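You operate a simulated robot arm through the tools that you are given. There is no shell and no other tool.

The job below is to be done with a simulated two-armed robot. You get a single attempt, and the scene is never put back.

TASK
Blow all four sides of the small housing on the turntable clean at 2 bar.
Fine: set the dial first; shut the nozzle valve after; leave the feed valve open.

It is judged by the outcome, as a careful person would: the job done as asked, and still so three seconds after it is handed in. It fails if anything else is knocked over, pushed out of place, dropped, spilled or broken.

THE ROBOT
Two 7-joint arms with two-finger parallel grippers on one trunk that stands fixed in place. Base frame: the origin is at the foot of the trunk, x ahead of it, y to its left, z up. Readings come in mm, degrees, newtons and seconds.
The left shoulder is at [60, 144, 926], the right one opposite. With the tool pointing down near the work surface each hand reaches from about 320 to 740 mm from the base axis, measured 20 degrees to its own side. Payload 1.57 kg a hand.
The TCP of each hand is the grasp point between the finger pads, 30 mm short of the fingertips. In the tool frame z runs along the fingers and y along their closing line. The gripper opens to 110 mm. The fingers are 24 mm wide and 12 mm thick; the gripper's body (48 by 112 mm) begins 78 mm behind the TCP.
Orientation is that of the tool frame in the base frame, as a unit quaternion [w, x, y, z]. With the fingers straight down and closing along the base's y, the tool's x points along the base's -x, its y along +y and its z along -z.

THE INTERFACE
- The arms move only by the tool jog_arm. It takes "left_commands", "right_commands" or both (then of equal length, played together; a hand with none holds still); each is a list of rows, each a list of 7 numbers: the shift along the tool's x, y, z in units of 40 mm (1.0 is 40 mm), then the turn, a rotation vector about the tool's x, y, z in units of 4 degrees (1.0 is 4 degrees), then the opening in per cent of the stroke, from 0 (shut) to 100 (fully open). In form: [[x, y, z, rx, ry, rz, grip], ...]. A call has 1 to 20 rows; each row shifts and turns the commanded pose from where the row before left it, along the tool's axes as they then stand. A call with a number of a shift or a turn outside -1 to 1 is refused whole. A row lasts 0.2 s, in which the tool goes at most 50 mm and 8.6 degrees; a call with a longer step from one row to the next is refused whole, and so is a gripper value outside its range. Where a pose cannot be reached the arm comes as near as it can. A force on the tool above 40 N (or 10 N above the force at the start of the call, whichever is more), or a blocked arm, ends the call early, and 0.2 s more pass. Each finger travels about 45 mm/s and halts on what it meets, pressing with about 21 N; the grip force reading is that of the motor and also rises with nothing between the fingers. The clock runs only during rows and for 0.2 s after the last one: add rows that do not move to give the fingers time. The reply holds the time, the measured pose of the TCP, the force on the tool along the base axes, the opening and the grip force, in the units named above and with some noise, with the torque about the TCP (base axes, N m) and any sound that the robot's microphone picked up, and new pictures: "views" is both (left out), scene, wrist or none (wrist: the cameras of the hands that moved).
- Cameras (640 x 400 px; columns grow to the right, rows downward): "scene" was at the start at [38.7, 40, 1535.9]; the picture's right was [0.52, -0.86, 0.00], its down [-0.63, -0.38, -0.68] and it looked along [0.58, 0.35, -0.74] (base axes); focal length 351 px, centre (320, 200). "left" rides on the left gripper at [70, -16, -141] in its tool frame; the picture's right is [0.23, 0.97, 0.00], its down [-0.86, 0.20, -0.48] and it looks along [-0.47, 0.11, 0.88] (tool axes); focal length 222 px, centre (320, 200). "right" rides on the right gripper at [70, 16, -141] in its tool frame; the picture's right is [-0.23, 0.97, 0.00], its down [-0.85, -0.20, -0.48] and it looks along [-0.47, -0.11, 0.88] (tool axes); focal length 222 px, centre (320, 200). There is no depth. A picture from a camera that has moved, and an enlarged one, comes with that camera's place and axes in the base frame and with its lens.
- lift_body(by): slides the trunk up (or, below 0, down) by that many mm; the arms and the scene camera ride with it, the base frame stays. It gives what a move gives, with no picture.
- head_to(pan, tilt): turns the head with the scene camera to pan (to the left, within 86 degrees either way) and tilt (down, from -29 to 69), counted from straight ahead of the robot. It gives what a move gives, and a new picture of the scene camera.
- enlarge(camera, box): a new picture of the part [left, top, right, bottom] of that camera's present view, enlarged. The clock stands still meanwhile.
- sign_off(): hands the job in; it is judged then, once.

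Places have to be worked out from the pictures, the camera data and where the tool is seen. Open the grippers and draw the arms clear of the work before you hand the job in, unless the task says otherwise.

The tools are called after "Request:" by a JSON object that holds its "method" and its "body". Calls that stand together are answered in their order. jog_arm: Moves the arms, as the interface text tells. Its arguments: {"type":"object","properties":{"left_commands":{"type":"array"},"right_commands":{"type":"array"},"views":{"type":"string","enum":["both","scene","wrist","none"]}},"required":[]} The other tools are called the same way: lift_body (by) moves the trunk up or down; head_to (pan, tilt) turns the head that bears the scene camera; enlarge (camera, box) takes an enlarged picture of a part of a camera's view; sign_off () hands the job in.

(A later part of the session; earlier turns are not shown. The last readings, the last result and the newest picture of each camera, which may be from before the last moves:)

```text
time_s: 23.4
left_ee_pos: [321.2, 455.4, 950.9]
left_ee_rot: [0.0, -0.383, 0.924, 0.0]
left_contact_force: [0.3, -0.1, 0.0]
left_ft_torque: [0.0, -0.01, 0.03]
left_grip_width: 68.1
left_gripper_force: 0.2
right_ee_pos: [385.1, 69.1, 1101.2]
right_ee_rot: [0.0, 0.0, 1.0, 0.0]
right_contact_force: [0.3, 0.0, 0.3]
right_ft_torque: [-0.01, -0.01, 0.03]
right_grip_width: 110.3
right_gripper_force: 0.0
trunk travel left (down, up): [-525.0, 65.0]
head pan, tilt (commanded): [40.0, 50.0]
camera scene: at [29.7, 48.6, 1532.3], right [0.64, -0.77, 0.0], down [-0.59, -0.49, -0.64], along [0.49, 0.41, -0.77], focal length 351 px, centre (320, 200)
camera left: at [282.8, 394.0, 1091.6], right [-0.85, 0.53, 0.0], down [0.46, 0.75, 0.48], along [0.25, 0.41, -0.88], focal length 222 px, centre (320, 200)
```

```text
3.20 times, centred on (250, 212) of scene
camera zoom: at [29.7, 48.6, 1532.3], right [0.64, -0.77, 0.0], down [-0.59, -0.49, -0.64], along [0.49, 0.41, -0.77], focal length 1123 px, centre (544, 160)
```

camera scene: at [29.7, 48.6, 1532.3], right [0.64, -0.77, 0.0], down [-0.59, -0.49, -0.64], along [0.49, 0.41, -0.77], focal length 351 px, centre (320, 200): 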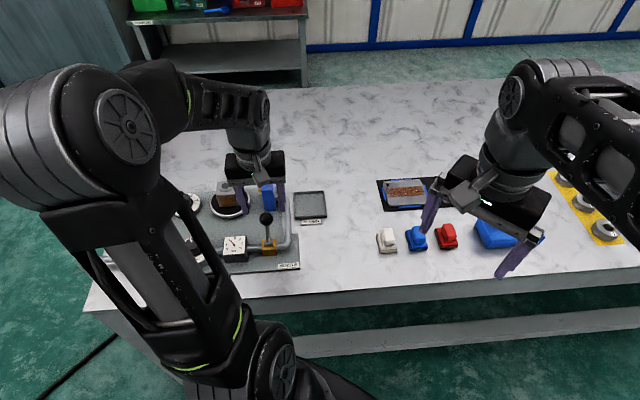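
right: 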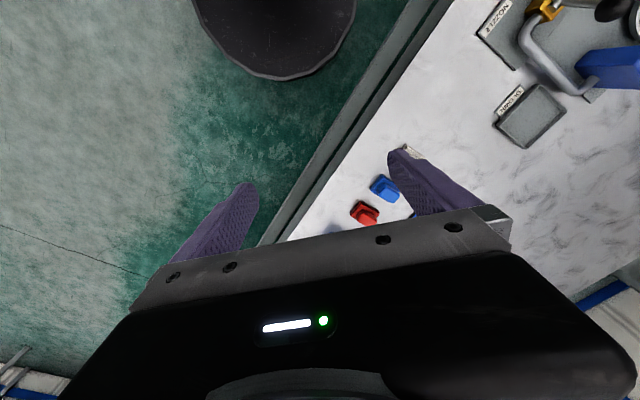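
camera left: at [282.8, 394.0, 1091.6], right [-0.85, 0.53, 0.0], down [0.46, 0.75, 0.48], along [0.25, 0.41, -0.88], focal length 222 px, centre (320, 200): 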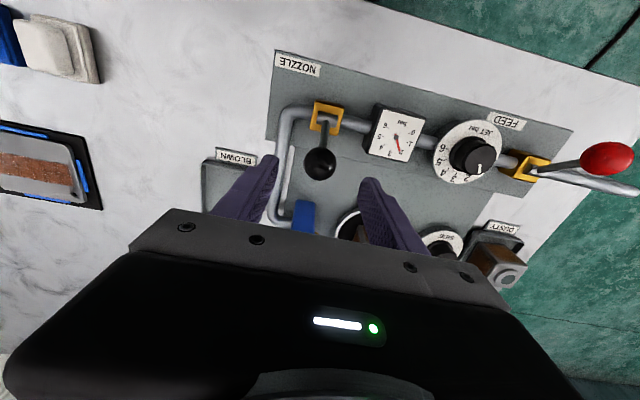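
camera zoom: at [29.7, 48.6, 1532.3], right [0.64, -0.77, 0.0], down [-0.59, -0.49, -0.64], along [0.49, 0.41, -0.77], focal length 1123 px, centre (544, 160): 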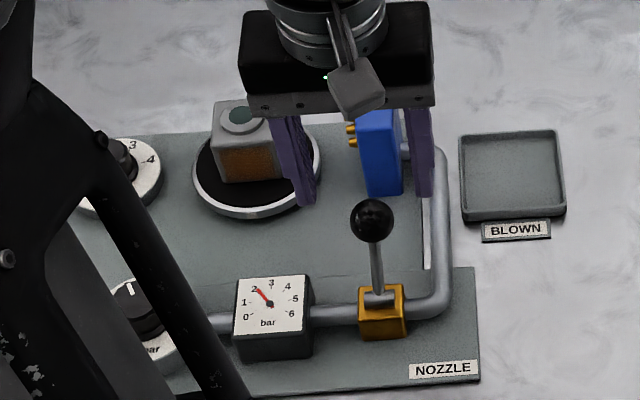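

The hand is centred over the ball within about 1 mm. I descend so the pads straddle the ball and close on it.

Request:
{"method": "jog_arm", "body": {"left_commands": [[0.03, 0, 0.4, 0, 0, 0, 62], [0, 0, 0.4, 0, 0, 0, 62], [0, 0, 0.4, 0, 0, 0, 62], [0, 0, 0.3, 0, 0, 0, 62], [0, 0, 0, 0, 0, 0, 50], [0, 0, 0, 0, 0, 0, 35], [0, 0, 0, 0, 0, 0, 24], [0, 0, 0, 0, 0, 0, 24], [0, 0, 0, 0, 0, 0, 24]], "views": "both"}}

Request:
{"method": "enlarge", "body": {"camera": "scene", "box": [190, 150, 310, 275]}}

```text
time_s: 25.4
left_ee_pos: [321.3, 455.3, 891.0]
left_ee_rot: [0.0, -0.382, 0.924, 0.0]
left_contact_force: [-3.3, 3.8, -2.9]
left_ft_torque: [0.09, -0.04, 0.01]
left_grip_width: 30.9
left_gripper_force: 35.3
right_ee_pos: [384.6, 69.2, 1102.1]
right_ee_rot: [0.0, 0.0, 1.0, 0.0]
right_contact_force: [-0.3, -0.4, 0.2]
right_ft_torque: [-0.01, 0.02, 0.01]
right_grip_width: 110.4
right_gripper_force: 0.1
trunk travel left (down, up): [-525.0, 65.0]
head pan, tilt (commanded): [40.0, 50.0]
camera scene: at [29.5, 49.1, 1532.3], right [0.64, -0.77, 0.0], down [-0.59, -0.49, -0.64], along [0.49, 0.41, -0.77], focal length 351 px, centre (320, 200)
camera left: at [282.7, 393.5, 1032.1], right [-0.85, 0.53, 0.0], down [0.46, 0.75, 0.48], along [0.25, 0.41, -0.88], focal length 222 px, centre (320, 200)
```

scene: 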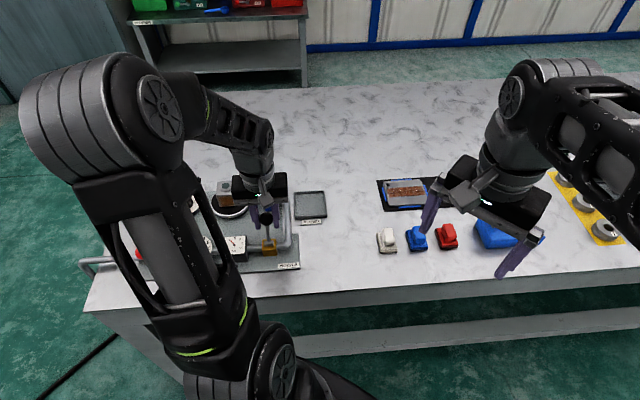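
left: 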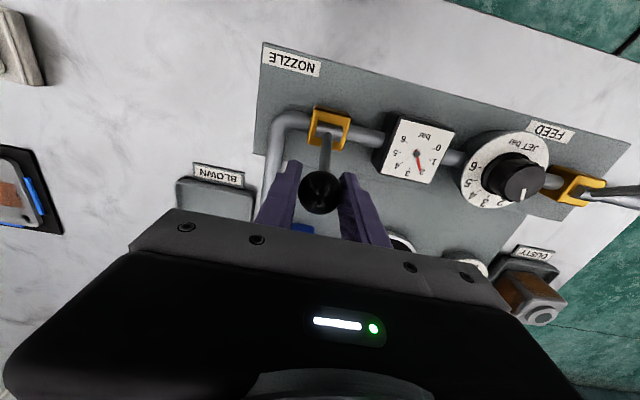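

```text
3.20 times, centred on (250, 212) of scene
camera zoom: at [29.5, 49.1, 1532.3], right [0.64, -0.77, 0.0], down [-0.59, -0.49, -0.64], along [0.49, 0.41, -0.77], focal length 1123 px, centre (544, 160)
```

zoom: 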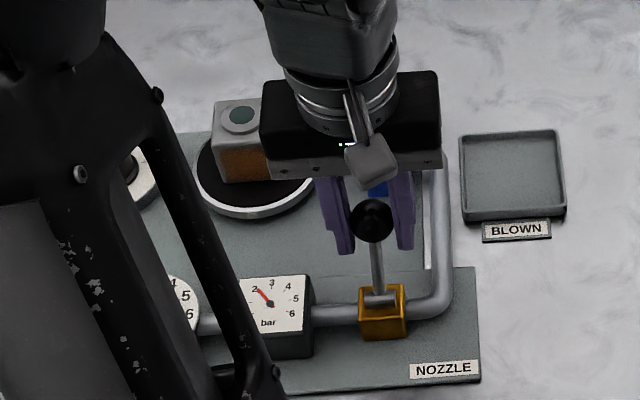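

The ball is gripped (30.9 mm, small forces). I swing it along its arc toward the front, first to upright.

Request:
{"method": "jog_arm", "body": {"left_commands": [[0.117, 0, -0.055, 0, 0, 0, 24], [0.117, 0, -0.055, 0, 0, 0, 24], [0.124, 0, -0.034, 0, 0, 0, 24], [0.124, 0, -0.034, 0, 0, 0, 24], [0.128, 0, -0.011, 0, 0, 0, 24], [0.128, 0, -0.011, 0, 0, 0, 24], [0, 0, 0, 0, 0, 0, 24]], "views": "scene"}}

Request:
{"method": "enlarge", "body": {"camera": "scene", "box": [190, 150, 310, 275]}}

```text
time_s: 27.0
left_ee_pos: [300.0, 434.0, 900.8]
left_ee_rot: [0.001, -0.382, 0.924, -0.001]
left_contact_force: [7.9, 15.7, 5.5]
left_ft_torque: [0.7, -0.67, 0.1]
left_grip_width: 30.6
left_gripper_force: 40.0
right_ee_pos: [384.2, 71.3, 1102.5]
right_ee_rot: [0.0, -0.001, 1.0, -0.001]
right_contact_force: [0.5, 0.9, -0.3]
right_ft_torque: [0.0, 0.02, 0.03]
right_grip_width: 110.0
right_gripper_force: 0.1
trunk travel left (down, up): [-525.0, 65.0]
head pan, tilt (commanded): [40.0, 50.0]
camera scene: at [30.4, 50.1, 1532.3], right [0.64, -0.77, 0.0], down [-0.59, -0.49, -0.64], along [0.49, 0.41, -0.77], focal length 351 px, centre (320, 200)
```

scene: 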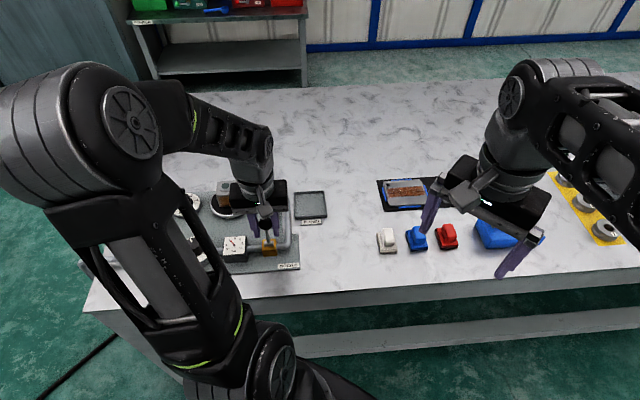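

```text
3.20 times, centred on (250, 212) of scene
camera zoom: at [30.4, 50.1, 1532.3], right [0.64, -0.77, 0.0], down [-0.59, -0.49, -0.64], along [0.49, 0.41, -0.77], focal length 1123 px, centre (544, 160)
```

zoom: 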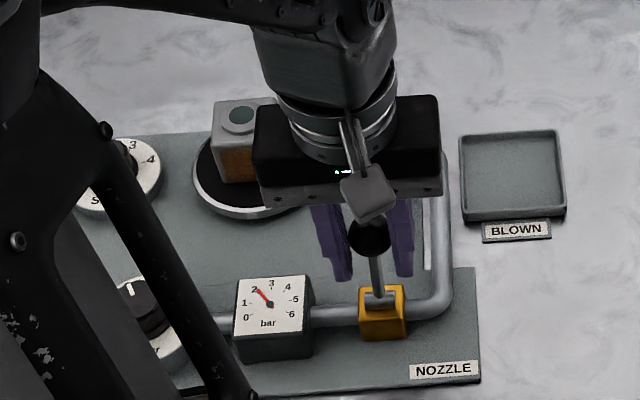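

The lever follows with about 17 N resistance and is upright now. I carry on along the arc to the front.

Request:
{"method": "jog_arm", "body": {"left_commands": [[0.128, 0, 0.011, 0, 0, 0, 24], [0.128, 0, 0.011, 0, 0, 0, 24], [0.124, 0, 0.034, 0, 0, 0, 24], [0.124, 0, 0.034, 0, 0, 0, 24], [0.117, 0, 0.055, 0, 0, 0, 24], [0.117, 0, 0.055, 0, 0, 0, 24], [0, 0, 0, 0, 0, 0, 24]], "views": "both"}}

Request:
{"method": "enlarge", "body": {"camera": "scene", "box": [190, 150, 310, 275]}}

```text
time_s: 28.6
left_ee_pos: [278.0, 411.3, 891.7]
left_ee_rot: [0.0, -0.383, 0.924, 0.0]
left_contact_force: [0.3, 0.3, 0.3]
left_ft_torque: [-0.01, 0.01, 0.01]
left_grip_width: 26.5
left_gripper_force: 0.0
right_ee_pos: [383.7, 69.3, 1102.5]
right_ee_rot: [0.0, 0.0, 1.0, 0.0]
right_contact_force: [-0.7, -0.2, 0.5]
right_ft_torque: [0.02, 0.06, 0.03]
right_grip_width: 109.9
right_gripper_force: 0.1
trunk travel left (down, up): [-525.0, 65.0]
head pan, tilt (commanded): [40.0, 50.0]
camera scene: at [29.8, 48.7, 1532.3], right [0.64, -0.77, 0.0], down [-0.59, -0.49, -0.64], along [0.49, 0.41, -0.77], focal length 351 px, centre (320, 200)
camera left: at [239.9, 350.9, 1032.0], right [-0.85, 0.53, 0.0], down [0.46, 0.75, 0.48], along [0.25, 0.41, -0.88], focal length 222 px, centre (320, 200)
```

scene: 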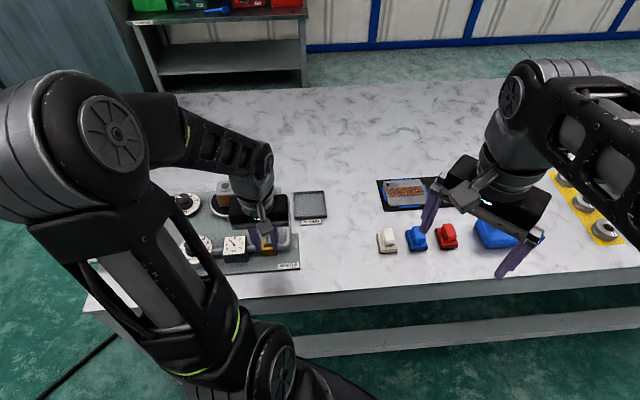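
left: 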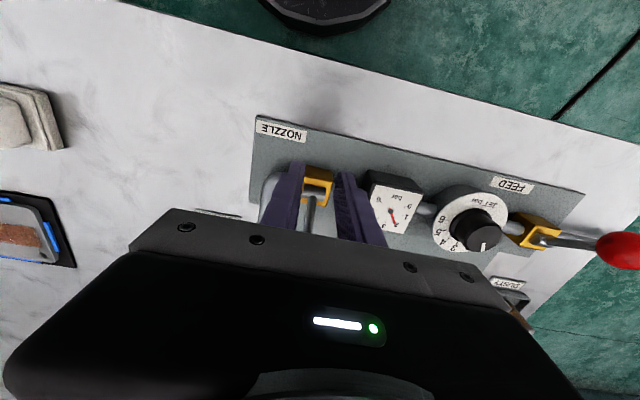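

```text
3.20 times, centred on (250, 212) of scene
camera zoom: at [29.8, 48.7, 1532.3], right [0.64, -0.77, 0.0], down [-0.59, -0.49, -0.64], along [0.49, 0.41, -0.77], focal length 1123 px, centre (544, 160)
```

zoom: 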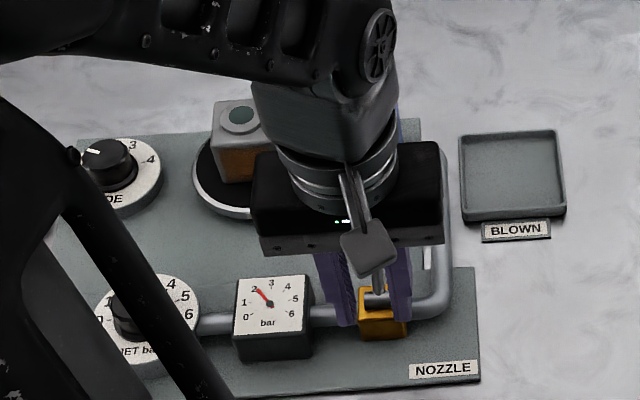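

The ball slipped out of the grip past upright and the lever sprang back (grip empty, 26.5 mm). I lift clear and look at the lever before pushing it from behind with closed fingers.

Request:
{"method": "jog_arm", "body": {"left_commands": [[0, 0, -0.4, 0, 0, 0, 24], [0, 0, -0.7, 0, 0, 0, 20], [0, 0, -0.7, 0, 0, 0, 12], [0, 0, -0.4, 0, 0, 0, 8], [0, 0, 0, 0, 0, 0, 8]], "views": "both"}}

Request:
{"method": "enlarge", "body": {"camera": "scene", "box": [190, 150, 310, 275]}}

Request:
{"method": "enlarge", "body": {"camera": "left", "box": [220, 90, 420, 215]}}

```text
time_s: 29.8
left_ee_pos: [277.6, 412.0, 979.1]
left_ee_rot: [-0.001, -0.383, 0.924, 0.0]
left_contact_force: [-0.2, -0.7, 0.0]
left_ft_torque: [-0.05, -0.01, -0.02]
left_grip_width: 8.6
left_gripper_force: 0.1
right_ee_pos: [384.5, 69.6, 1101.9]
right_ee_rot: [0.0, 0.0, 1.0, 0.0]
right_contact_force: [-0.1, -0.2, -0.9]
right_ft_torque: [-0.02, 0.01, 0.02]
right_grip_width: 110.2
right_gripper_force: 0.1
trunk travel left (down, up): [-525.0, 65.0]
head pan, tilt (commanded): [40.0, 50.0]
camera scene: at [29.8, 48.6, 1532.3], right [0.64, -0.77, 0.0], down [-0.59, -0.49, -0.64], along [0.49, 0.41, -0.77], focal length 351 px, centre (320, 200)
camera left: at [240.3, 351.7, 1120.1], right [-0.85, 0.53, 0.0], down [0.46, 0.75, 0.48], along [0.25, 0.41, -0.88], focal length 222 px, centre (320, 200)
```

scene: 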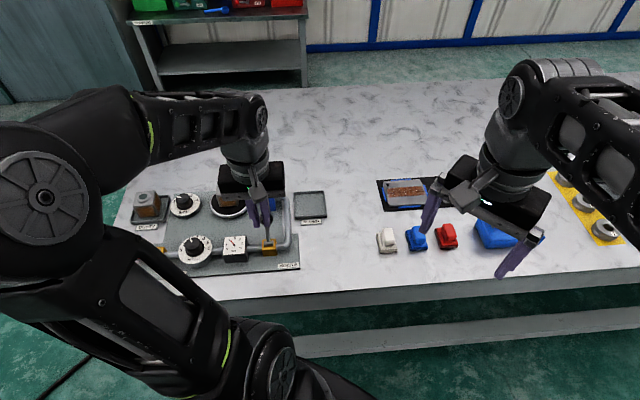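
left: 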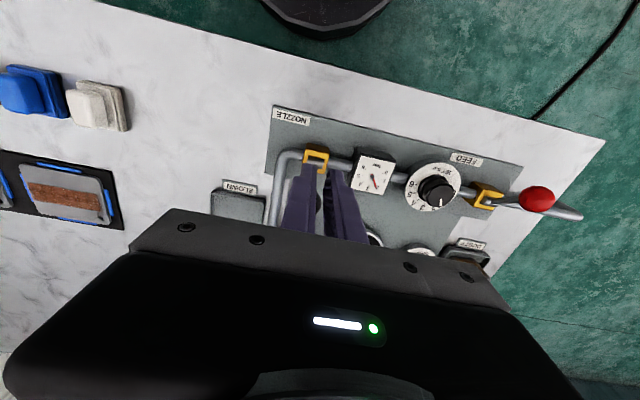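

```text
3.20 times, centred on (250, 212) of scene
camera zoom: at [29.8, 48.6, 1532.3], right [0.64, -0.77, 0.0], down [-0.59, -0.49, -0.64], along [0.49, 0.41, -0.77], focal length 1123 px, centre (544, 160)
```

zoom: 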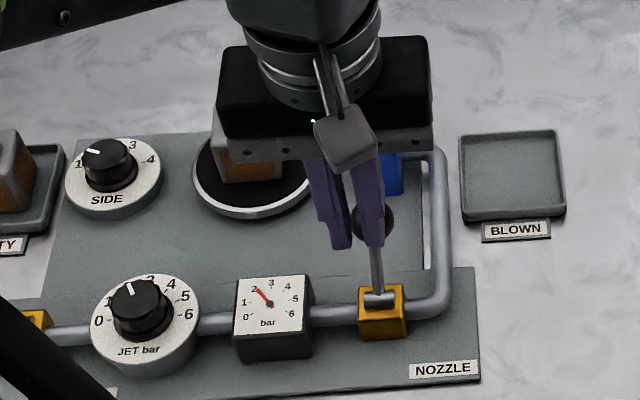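

```text
3.20 times, centred on (320, 152) of left
camera zoom: at [240.3, 351.7, 1120.1], right [-0.85, 0.53, 0.0], down [0.46, 0.75, 0.48], along [0.25, 0.41, -0.88], focal length 711 px, centre (320, 352)
```

zoom: 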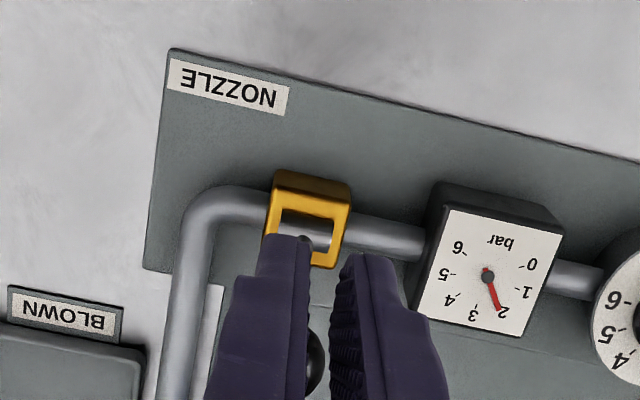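

The lever is still in the back (shut) position. I move the nearly closed fingers over and behind the ball and lower them so the tips sit just below the ball's centre.

Request:
{"method": "jog_arm", "body": {"left_commands": [[-0.4, 0, 0, 0, 0, 0, 8], [-0.5, 0, 0, 0, 0, 0, 8], [-0.5, -0.02, 0, 0, 0, 0, 8], [-0.5, 0, 0, 0, 0, 0, 8], [-0.48, 0, 0, 0, 0, 0, 8], [0, 0, 0.4, 0, 0, 0, 8], [0, 0, 0.5, 0, 0, 0, 8], [0, 0, 0.4, 0, 0, 0, 8], [0, 0, 0.32, 0, 0, 0, 8], [0, 0, 0, 0, 0, 0, 8]], "views": "both"}}

Request:
{"method": "enlarge", "body": {"camera": "scene", "box": [190, 150, 310, 275]}}

Request:
{"method": "enlarge", "body": {"camera": "left", "box": [220, 90, 420, 215]}}

```text
time_s: 32.0
left_ee_pos: [346.0, 477.4, 915.1]
left_ee_rot: [0.0, -0.382, 0.924, 0.001]
left_contact_force: [0.7, 0.4, -0.3]
left_ft_torque: [0.0, -0.01, -0.02]
left_grip_width: 9.0
left_gripper_force: 0.0
right_ee_pos: [384.9, 68.5, 1101.1]
right_ee_rot: [0.0, 0.0, 1.0, 0.001]
right_contact_force: [-0.5, -0.2, -0.6]
right_ft_torque: [0.03, 0.0, 0.02]
right_grip_width: 110.3
right_gripper_force: 0.0
trunk travel left (down, up): [-525.0, 65.0]
head pan, tilt (commanded): [40.0, 50.0]
camera scene: at [29.7, 48.5, 1532.3], right [0.64, -0.77, 0.0], down [-0.59, -0.49, -0.64], along [0.49, 0.41, -0.77], focal length 351 px, centre (320, 200)
camera left: at [308.5, 417.8, 1055.7], right [-0.85, 0.53, 0.0], down [0.46, 0.75, 0.48], along [0.25, 0.41, -0.88], focal length 222 px, centre (320, 200)
```

scene: 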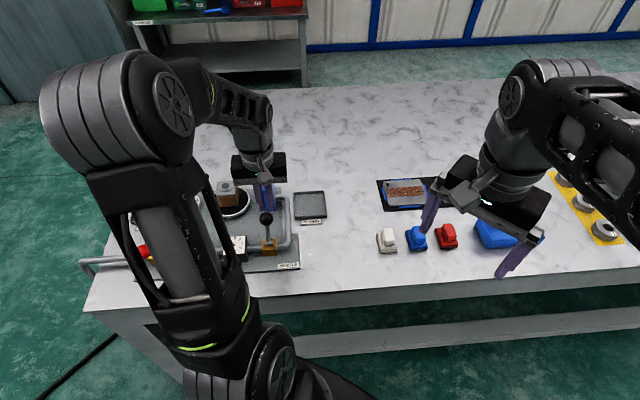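
left: 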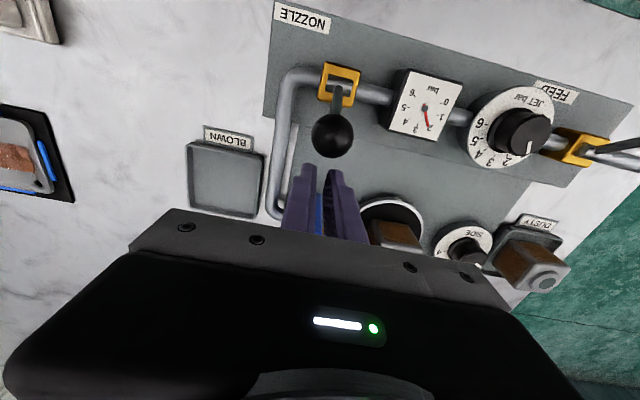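

```text
3.20 times, centred on (250, 212) of scene
camera zoom: at [29.7, 48.5, 1532.3], right [0.64, -0.77, 0.0], down [-0.59, -0.49, -0.64], along [0.49, 0.41, -0.77], focal length 1123 px, centre (544, 160)
```

zoom: 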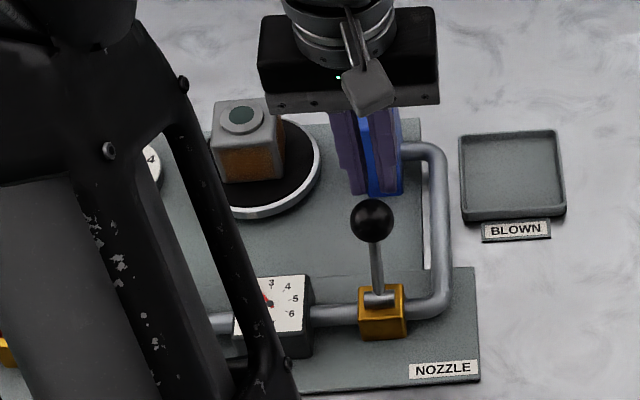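

```text
3.20 times, centred on (320, 152) of left
camera zoom: at [308.5, 417.8, 1055.7], right [-0.85, 0.53, 0.0], down [0.46, 0.75, 0.48], along [0.25, 0.41, -0.88], focal length 711 px, centre (320, 352)
```

zoom: 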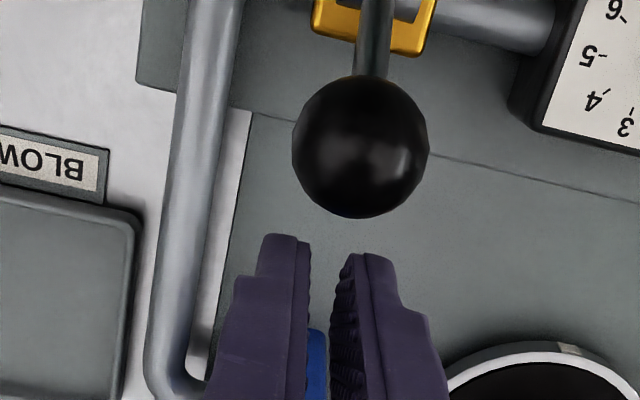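

The ball is aligned (1–2 mm) in front of the fingers with a few mm gap. I push it steadily forward along −e2 past upright.

Request:
{"method": "jog_arm", "body": {"left_commands": [[0.125, 0.03, 0, 0, 0, 0, 8], [0.125, 0, 0, 0, 0, 0, 8], [0.125, 0, 0, 0, 0, 0, 8], [0.125, 0, 0, 0, 0, 0, 8], [0.125, 0, 0, 0, 0, 0, 8], [0.125, 0, 0, 0, 0, 0, 8], [0.125, 0, 0, 0, 0, 0, 8], [0.125, 0, 0, 0, 0, 0, 8], [0.125, 0, 0, 0, 0, 0, 8], [0.125, 0, 0, 0, 0, 0, 8], [0.125, 0, 0, 0, 0, 0, 8], [0, 0, 0, 0, 0, 0, 8]], "views": "both"}}

Request:
{"method": "enlarge", "body": {"camera": "scene", "box": [190, 150, 310, 275]}}

Request:
{"method": "enlarge", "body": {"camera": "left", "box": [220, 90, 420, 215]}}

```text
time_s: 34.6
left_ee_pos: [305.6, 441.5, 913.5]
left_ee_rot: [0.0, -0.383, 0.924, 0.0]
left_contact_force: [0.6, 0.9, 0.0]
left_ft_torque: [0.01, 0.0, 0.03]
left_grip_width: 8.7
left_gripper_force: 0.1
right_ee_pos: [384.5, 67.8, 1102.3]
right_ee_rot: [0.0, 0.0, 1.0, 0.0]
right_contact_force: [-0.6, 0.6, 0.6]
right_ft_torque: [0.02, 0.02, 0.0]
right_grip_width: 109.9
right_gripper_force: 0.1
trunk travel left (down, up): [-525.0, 65.0]
head pan, tilt (commanded): [40.0, 50.0]
camera scene: at [29.9, 48.7, 1532.3], right [0.64, -0.77, 0.0], down [-0.59, -0.49, -0.64], along [0.49, 0.41, -0.77], focal length 351 px, centre (320, 200)
camera left: at [268.1, 379.5, 1054.7], right [-0.85, 0.53, 0.0], down [0.46, 0.75, 0.48], along [0.25, 0.41, -0.88], focal length 222 px, centre (320, 200)
```

scene: 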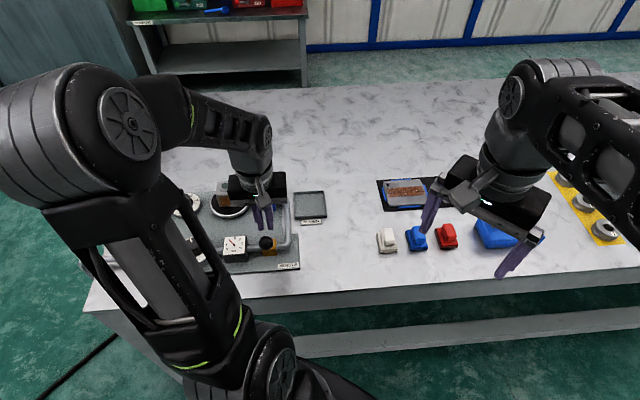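
left: 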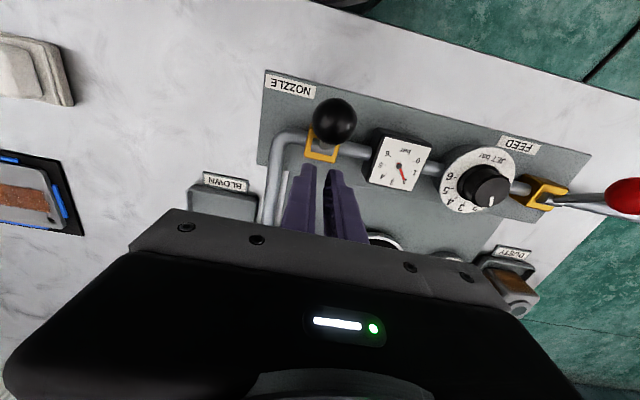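

```text
3.20 times, centred on (250, 212) of scene
camera zoom: at [29.9, 48.7, 1532.3], right [0.64, -0.77, 0.0], down [-0.59, -0.49, -0.64], along [0.49, 0.41, -0.77], focal length 1123 px, centre (544, 160)
```

zoom: 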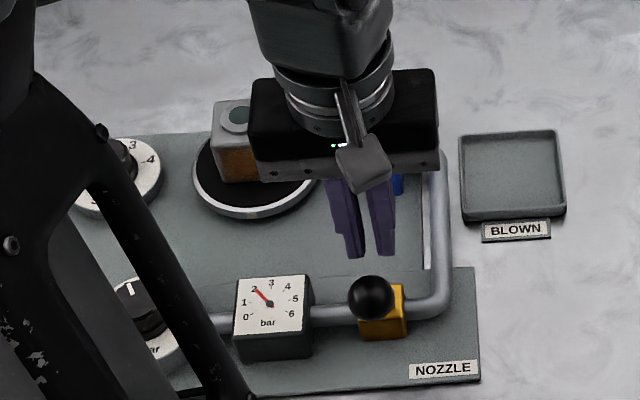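

```text
3.20 times, centred on (320, 152) of left
camera zoom: at [268.1, 379.5, 1054.7], right [-0.85, 0.53, 0.0], down [0.46, 0.75, 0.48], along [0.25, 0.41, -0.88], focal length 711 px, centre (320, 352)
```

zoom: 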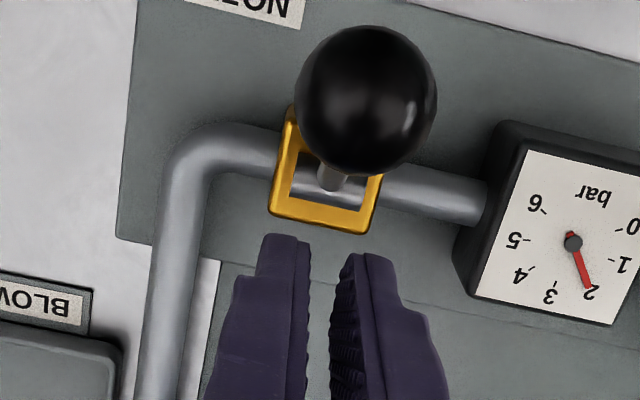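

The lever has flipped to the front (open). I raise the hand and look at the nozzle and housing for signs of blowing.

Request:
{"method": "jog_arm", "body": {"left_commands": [[-0.2, 0, -0.5, 0, 0, 0, 8], [0, 0, -0.8, 0, 0, 0, 8], [0, 0, -0.8, 0, 0, 0, 20], [0, 0, -0.5, 0, 0, 0, 40], [0, 0, 0, 0, 0, 0, 60]], "views": "both"}}

Request:
{"method": "enlarge", "body": {"camera": "scene", "box": [170, 150, 310, 275]}}

Request:
{"method": "enlarge", "body": {"camera": "left", "box": [280, 150, 480, 275]}}

```text
time_s: 35.8
left_ee_pos: [312.6, 447.1, 1017.3]
left_ee_rot: [0.0, -0.383, 0.924, 0.0]
left_contact_force: [0.7, 0.1, 0.6]
left_ft_torque: [-0.03, 0.03, -0.03]
left_grip_width: 65.9
left_gripper_force: 0.0
right_ee_pos: [383.3, 70.1, 1101.7]
right_ee_rot: [0.0, -0.001, 1.0, 0.0]
right_contact_force: [-0.5, -0.2, 0.3]
right_ft_torque: [-0.04, 0.0, 0.05]
right_grip_width: 110.1
right_gripper_force: 0.0
trunk travel left (down, up): [-525.0, 65.0]
head pan, tilt (commanded): [40.0, 50.0]
camera scene: at [29.9, 48.7, 1532.3], right [0.64, -0.77, 0.0], down [-0.59, -0.49, -0.64], along [0.49, 0.41, -0.77], focal length 351 px, centre (320, 200)
camera left: at [274.3, 386.0, 1158.7], right [-0.85, 0.53, 0.0], down [0.46, 0.75, 0.48], along [0.25, 0.41, -0.88], focal length 222 px, centre (320, 200)
```

scene: 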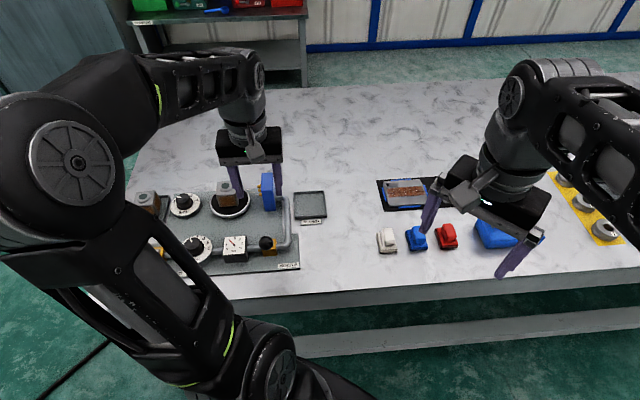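
left: 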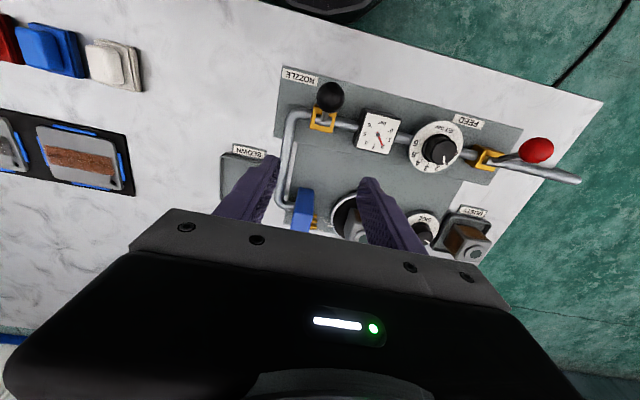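

```text
3.20 times, centred on (240, 212) of scene
camera zoom: at [29.9, 48.7, 1532.3], right [0.64, -0.77, 0.0], down [-0.59, -0.49, -0.64], along [0.49, 0.41, -0.77], focal length 1123 px, centre (576, 160)
```

zoom: 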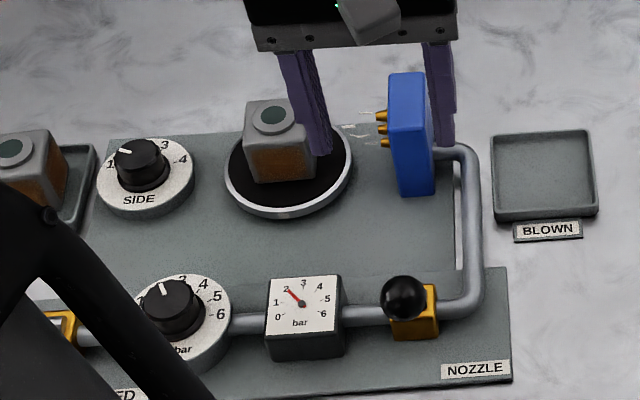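

```text
3.20 times, centred on (380, 212) of left
camera zoom: at [274.3, 386.0, 1158.7], right [-0.85, 0.53, 0.0], down [0.46, 0.75, 0.48], along [0.25, 0.41, -0.88], focal length 711 px, centre (128, 160)
```

zoom: 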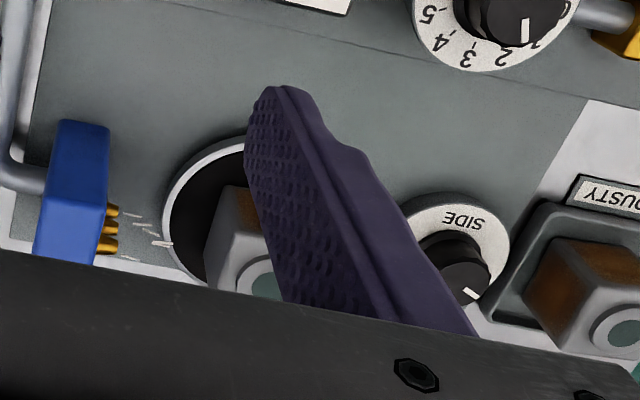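

Air streaks come from the nozzles: it is blowing on side 1. I move the left hand at height across to above the SIDE dial (about [252,694.5], knob top z≈842).

Request:
{"method": "jog_arm", "body": {"left_commands": [[-0.367, 0.605, 0, 0, 0, 0, 60], [-0.367, 0.605, 0, 0, 0, 0, 60], [-0.367, 0.605, 0, 0, 0, 0, 60], [-0.367, 0.605, 0, 0, 0, 0, 60], [-0.367, 0.605, 0, 0, 0, 0, 60], [-0.367, 0.605, 0, 0, 0, 0, 60], [-0.367, 0.605, 0, 0, 0, 0, 60], [-0.367, 0.605, 0, 0, 0, 0, 60], [-0.367, 0.605, 0.2, 0, 0, 0, 60], [0, 0, 0.4, 0, 0, 0, 60], [0, 0, 0.4, 0, 0, 0, 60], [0, 0, 0, 0, 0, 0, 60]], "views": "both"}}

Request:
{"method": "enlarge", "body": {"camera": "scene", "box": [110, 150, 310, 275]}}

Request:
{"method": "enlarge", "body": {"camera": "left", "box": [240, 90, 400, 190]}}

```text
time_s: 38.4
left_ee_pos: [251.8, 693.7, 977.5]
left_ee_rot: [0.0, -0.382, 0.924, 0.0]
left_contact_force: [-1.2, -0.2, 0.8]
left_ft_torque: [-0.01, 0.01, 0.0]
left_grip_width: 66.1
left_gripper_force: 0.1
right_ee_pos: [384.1, 68.8, 1102.4]
right_ee_rot: [0.0, 0.0, 1.0, -0.001]
right_contact_force: [-1.0, -0.5, 0.3]
right_ft_torque: [0.0, 0.0, -0.02]
right_grip_width: 110.3
right_gripper_force: 0.2
trunk travel left (down, up): [-525.0, 65.0]
head pan, tilt (commanded): [40.0, 50.0]
camera scene: at [29.7, 48.4, 1532.3], right [0.64, -0.77, 0.0], down [-0.59, -0.49, -0.64], along [0.49, 0.41, -0.77], focal length 351 px, centre (320, 200)
camera left: at [213.2, 632.6, 1118.2], right [-0.85, 0.53, 0.0], down [0.46, 0.75, 0.48], along [0.25, 0.41, -0.88], focal length 222 px, centre (320, 200)
```

scene: 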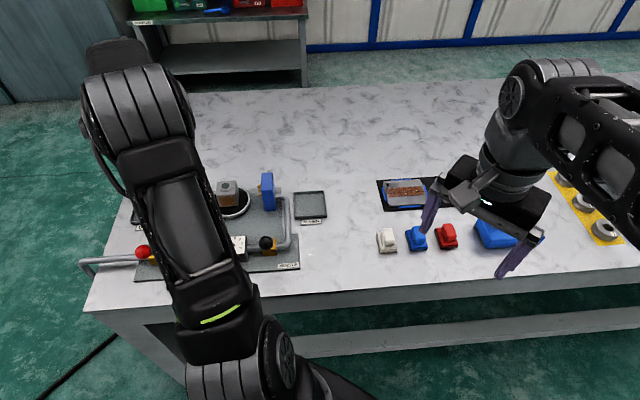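
left: 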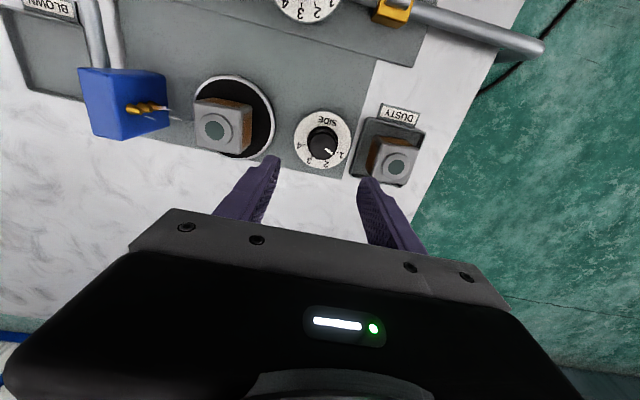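

```text
3.20 times, centred on (210, 212) of scene
camera zoom: at [29.7, 48.4, 1532.3], right [0.64, -0.77, 0.0], down [-0.59, -0.49, -0.64], along [0.49, 0.41, -0.77], focal length 1123 px, centre (672, 160)
```

zoom: 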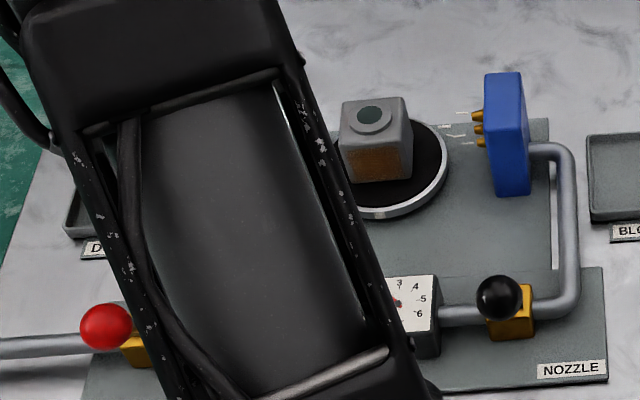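

```text
4.00 times, centred on (320, 140) of left
camera zoom: at [213.2, 632.6, 1118.2], right [-0.85, 0.53, 0.0], down [0.46, 0.75, 0.48], along [0.25, 0.41, -0.88], focal length 888 px, centre (320, 440)
```

zoom: 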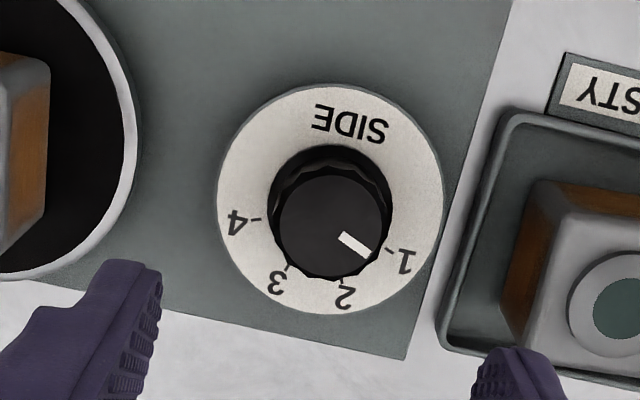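

Side 1's face (toward the nozzle) now looks grey and clean. The SIDE dial is near [250,697], marks ~47° apart clockwise; I yaw the hand to +20° so the fingers keep clear of the DUSTY tray while turning.

Request:
{"method": "jog_arm", "body": {"left_commands": [[0, 0, 0, 0, 0, 1, 52], [0, 0, 0, 0, 0, 1, 52], [0, 0, 0, 0, 0, 1, 52], [0, 0, 0, 0, 0, 1, 52], [0, 0, 0, 0, 0, 1, 52], [0, 0, 0, 0, 0, 1, 52], [0, 0, 0, 0, 0, 1, 52], [0, 0, 0, 0, 0, 1, 52], [0, 0, 0, 0, 0, 1, 52], [0, 0, 0, 0, 0, 1, 52], [0, 0, 0, 0, 0, 1, 52], [0, 0, 0, 0, 0, 1, 52], [0, 0, 0.2, 0, 0, 1, 52], [0, 0, 0.4, 0, 0, 1, 52], [0, 0, 0.4, 0, 0, 1, 52], [0, 0, 0.3, 0, 0, 1, 52], [0, 0, 0.1, 0, 0, 0.25, 52], [0, 0, 0, 0, 0, 0, 52]], "views": "both"}}

Request:
{"method": "enlarge", "body": {"camera": "left", "box": [240, 90, 400, 190]}}

Request:
{"method": "enlarge", "body": {"camera": "scene", "box": [190, 150, 310, 225]}}

```text
time_s: 42.2
left_ee_pos: [251.8, 693.3, 923.2]
left_ee_rot: [-0.001, 0.174, 0.985, 0.0]
left_contact_force: [-1.4, 0.8, -1.0]
left_ft_torque: [0.0, 0.03, 0.02]
left_grip_width: 57.1
left_gripper_force: 0.0
right_ee_pos: [385.0, 69.4, 1103.2]
right_ee_rot: [0.0, 0.0, 1.0, 0.0]
right_contact_force: [0.3, -0.3, -0.1]
right_ft_torque: [0.0, 0.01, -0.04]
right_grip_width: 110.0
right_gripper_force: 0.0
trunk travel left (down, up): [-525.0, 65.0]
head pan, tilt (commanded): [40.0, 50.0]
camera scene: at [29.8, 48.6, 1532.3], right [0.64, -0.77, 0.0], down [-0.59, -0.49, -0.64], along [0.49, 0.41, -0.77], focal length 351 px, centre (320, 200)
camera left: at [180.4, 701.6, 1062.8], right [0.12, 0.99, 0.0], down [0.87, -0.11, 0.48], along [0.48, -0.06, -0.88], focal length 222 px, centre (320, 200)
```

scene: 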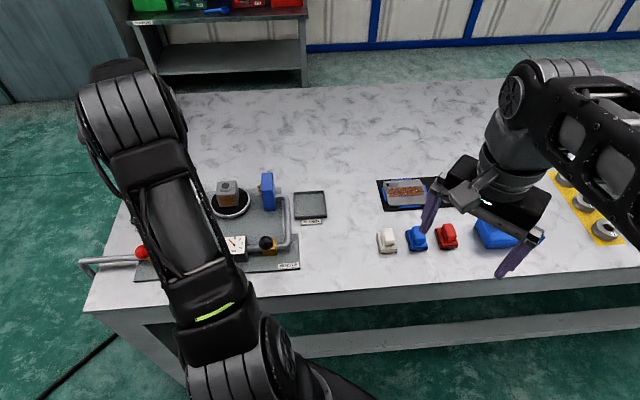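
left: 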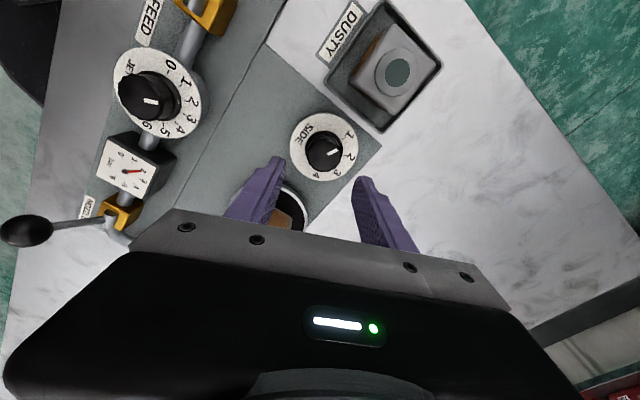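

```text
4.00 times, centred on (320, 140) of left
camera zoom: at [180.4, 701.6, 1062.8], right [0.12, 0.99, 0.0], down [0.87, -0.11, 0.48], along [0.48, -0.06, -0.88], focal length 888 px, centre (320, 440)
```

zoom: 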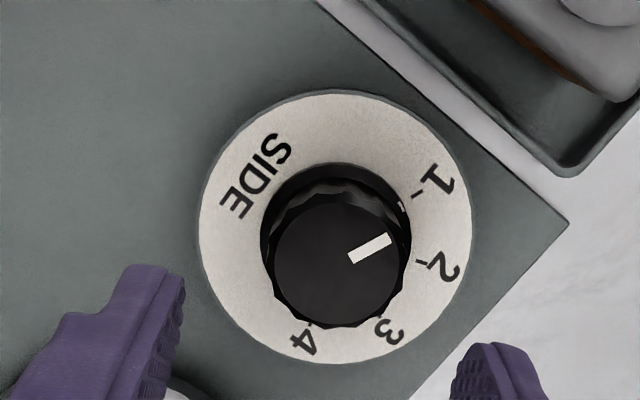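

```text
5.33 times, centred on (250, 188) of scene
camera zoom: at [29.8, 48.6, 1532.3], right [0.64, -0.77, 0.0], down [-0.59, -0.49, -0.64], along [0.49, 0.41, -0.77], focal length 1872 px, centre (693, 267)
```

zoom: 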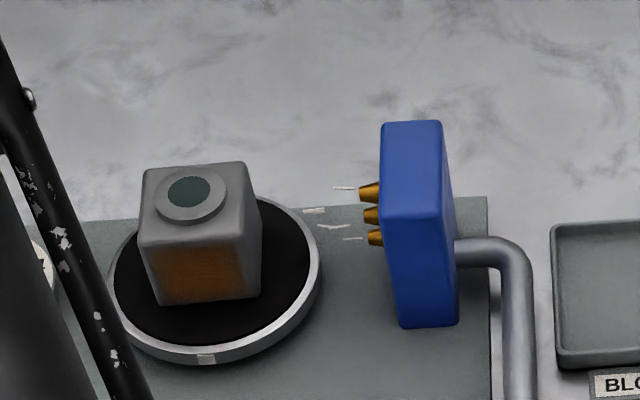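

The nozzle-side face of the housing is clean grey now. The SIDE knob centre works out at [250,697.4], top z≈840; I recentre, descend to TCP z≈850 and grip.

Request:
{"method": "jog_arm", "body": {"left_commands": [[0.08, 0.094, 0.2, 0, 0, 0, 52], [0, 0, 0.4, 0, 0, 0, 52], [0, 0, 0.4, 0, 0, 0, 52], [0, 0, 0.4, 0, 0, 0, 52], [0, 0, 0.25, 0, 0, 0, 52], [0, 0, 0.15, 0, 0, 0, 52], [0, 0, 0, 0, 0, 0, 52], [0, 0, 0, 0, 0, 0, 40], [0, 0, 0, 0, 0, 0, 25], [0, 0, 0, 0, 0, 0, 22], [0, 0, 0, 0, 0, 0, 22]], "views": "both"}}

Request:
{"method": "enlarge", "body": {"camera": "left", "box": [240, 110, 400, 210]}}

```text
time_s: 44.6
left_ee_pos: [248.6, 697.7, 853.7]
left_ee_rot: [0.0, 0.174, 0.985, 0.002]
left_contact_force: [-1.7, -5.7, 14.3]
left_ft_torque: [-0.2, 0.03, -0.18]
left_grip_width: 36.4
left_gripper_force: 37.0
right_ee_pos: [383.2, 66.6, 1102.7]
right_ee_rot: [0.0, 0.0, 1.0, 0.001]
right_contact_force: [-0.3, -0.7, 0.1]
right_ft_torque: [0.0, -0.01, 0.0]
right_grip_width: 109.9
right_gripper_force: 0.1
trunk travel left (down, up): [-525.0, 65.0]
head pan, tilt (commanded): [40.0, 50.0]
camera scene: at [28.9, 46.4, 1532.6], right [0.64, -0.77, 0.0], down [-0.59, -0.49, -0.64], along [0.49, 0.41, -0.77], focal length 351 px, centre (320, 200)
camera left: at [177.6, 705.9, 994.3], right [0.12, 0.99, 0.0], down [0.87, -0.11, 0.48], along [0.48, -0.06, -0.88], focal length 222 px, centre (320, 200)
```

scene: 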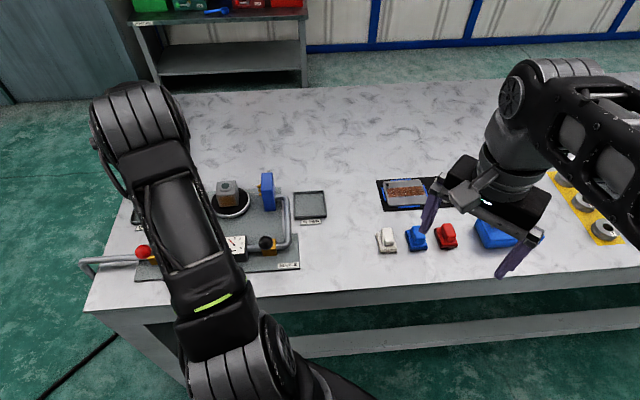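
left: 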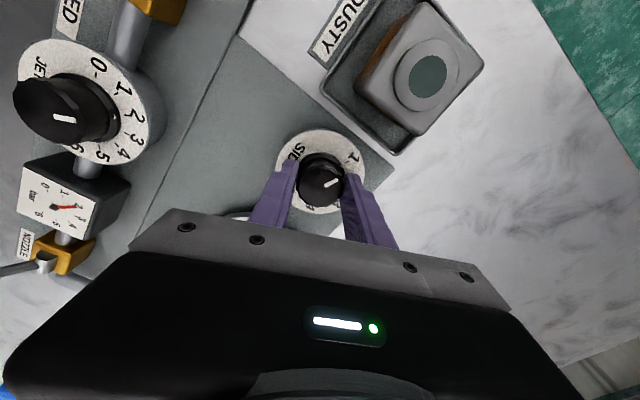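

```text
4.00 times, centred on (320, 160) of left
camera zoom: at [177.6, 705.9, 994.3], right [0.12, 0.99, 0.0], down [0.87, -0.11, 0.48], along [0.48, -0.06, -0.88], focal length 888 px, centre (320, 360)
```

zoom: 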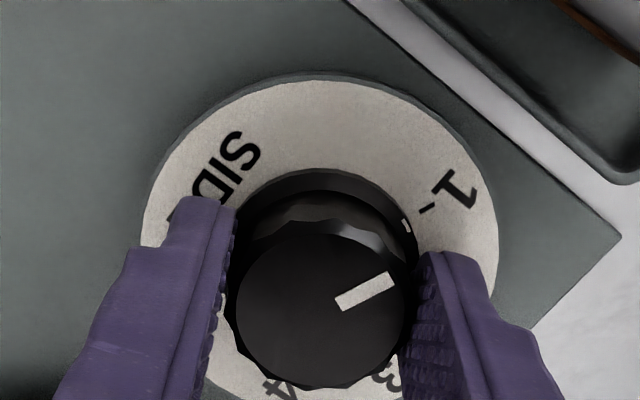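

Good grip on the SIDE knob. I turn it clockwise about 48° to position 2.

Request:
{"method": "jog_arm", "body": {"left_commands": [[0, 0, 0, 0, 0, 1, 22], [0, 0, 0, 0, 0, 1, 22], [0, 0, 0, 0, 0, 1, 22], [0, 0, 0, 0, 0, 1, 22], [0, 0, 0, 0, 0, 1, 22], [0, 0, 0, 0, 0, 1, 22], [0, 0, 0, 0, 0, 1, 22], [0, 0, 0, 0, 0, 1, 22], [0, 0, 0, 0, 0, 1, 22], [0, 0, 0, 0, 0, 1, 22], [0, 0, 0, 0, 0, 1, 22], [0, 0, 0, 0, 0, 1, 22], [0, 0, 0, 0, 0, 0, 22]], "views": "both"}}

Request:
{"method": "enlarge", "body": {"camera": "left", "box": [240, 110, 400, 210]}}

Request:
{"method": "enlarge", "body": {"camera": "scene", "box": [190, 150, 310, 225]}}

```text
time_s: 47.4
left_ee_pos: [249.1, 698.2, 853.9]
left_ee_rot: [0.0, 0.56, 0.829, 0.004]
left_contact_force: [1.3, 4.3, 35.0]
left_ft_torque: [-0.22, -0.1, 0.01]
left_grip_width: 35.9
left_gripper_force: 42.3
right_ee_pos: [384.1, 67.1, 1103.4]
right_ee_rot: [0.001, 0.0, 1.0, 0.001]
right_contact_force: [-0.3, -0.3, -0.2]
right_ft_torque: [-0.02, 0.01, 0.01]
right_grip_width: 109.8
right_gripper_force: 0.1
trunk travel left (down, up): [-525.0, 65.0]
head pan, tilt (commanded): [40.0, 50.0]
camera scene: at [28.5, 45.2, 1532.5], right [0.64, -0.77, 0.0], down [-0.59, -0.49, -0.64], along [0.49, 0.41, -0.76], focal length 351 px, centre (320, 200)
camera left: at [207.7, 755.7, 995.2], right [0.82, 0.57, 0.01], down [0.5, -0.72, 0.47], along [0.28, -0.39, -0.88], focal length 222 px, centre (320, 200)
```

scene: 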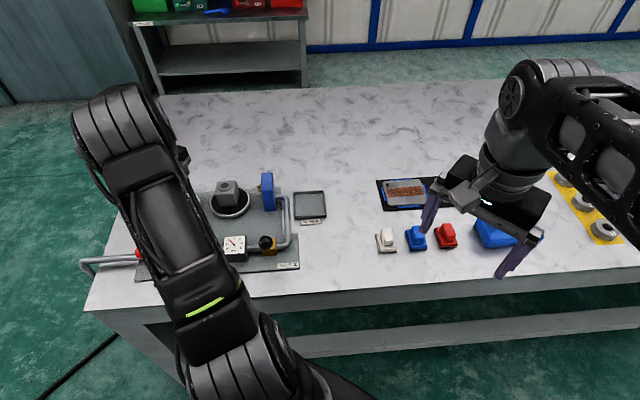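
left: 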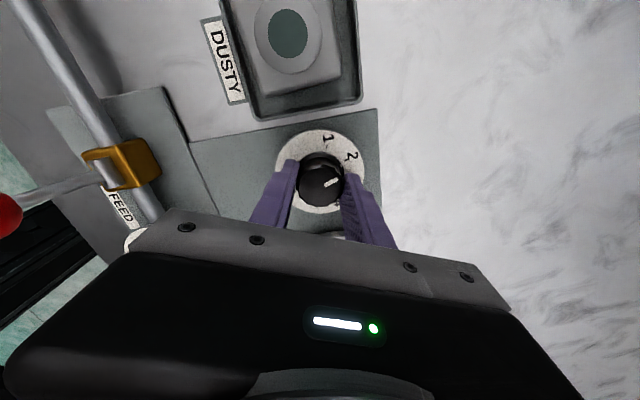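

```text
4.00 times, centred on (320, 160) of left
camera zoom: at [207.7, 755.7, 995.2], right [0.82, 0.57, 0.01], down [0.5, -0.72, 0.47], along [0.28, -0.39, -0.88], focal length 888 px, centre (320, 360)
```

zoom: 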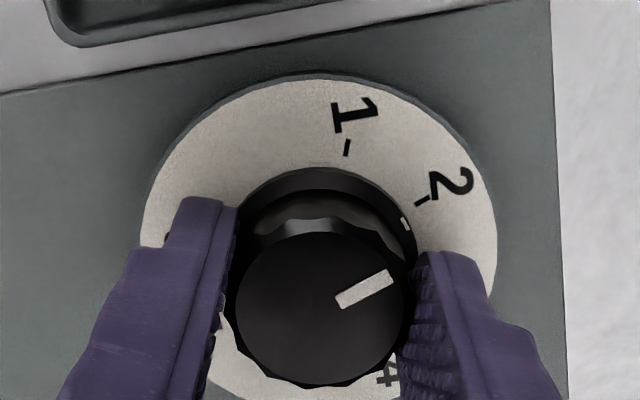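

```text
5.33 times, centred on (250, 188) of scene
camera zoom: at [28.5, 45.2, 1532.5], right [0.64, -0.77, 0.0], down [-0.59, -0.49, -0.64], along [0.49, 0.41, -0.76], focal length 1872 px, centre (693, 267)
```

zoom: 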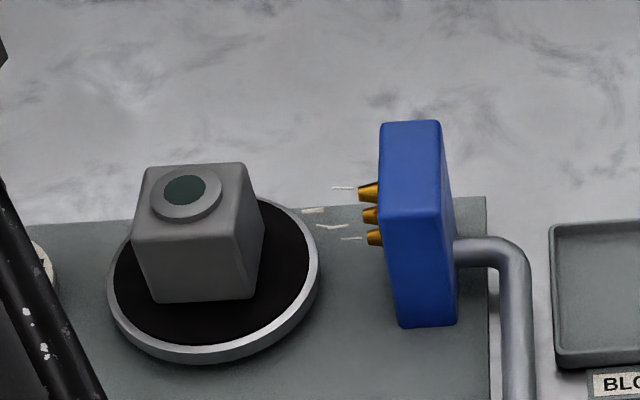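

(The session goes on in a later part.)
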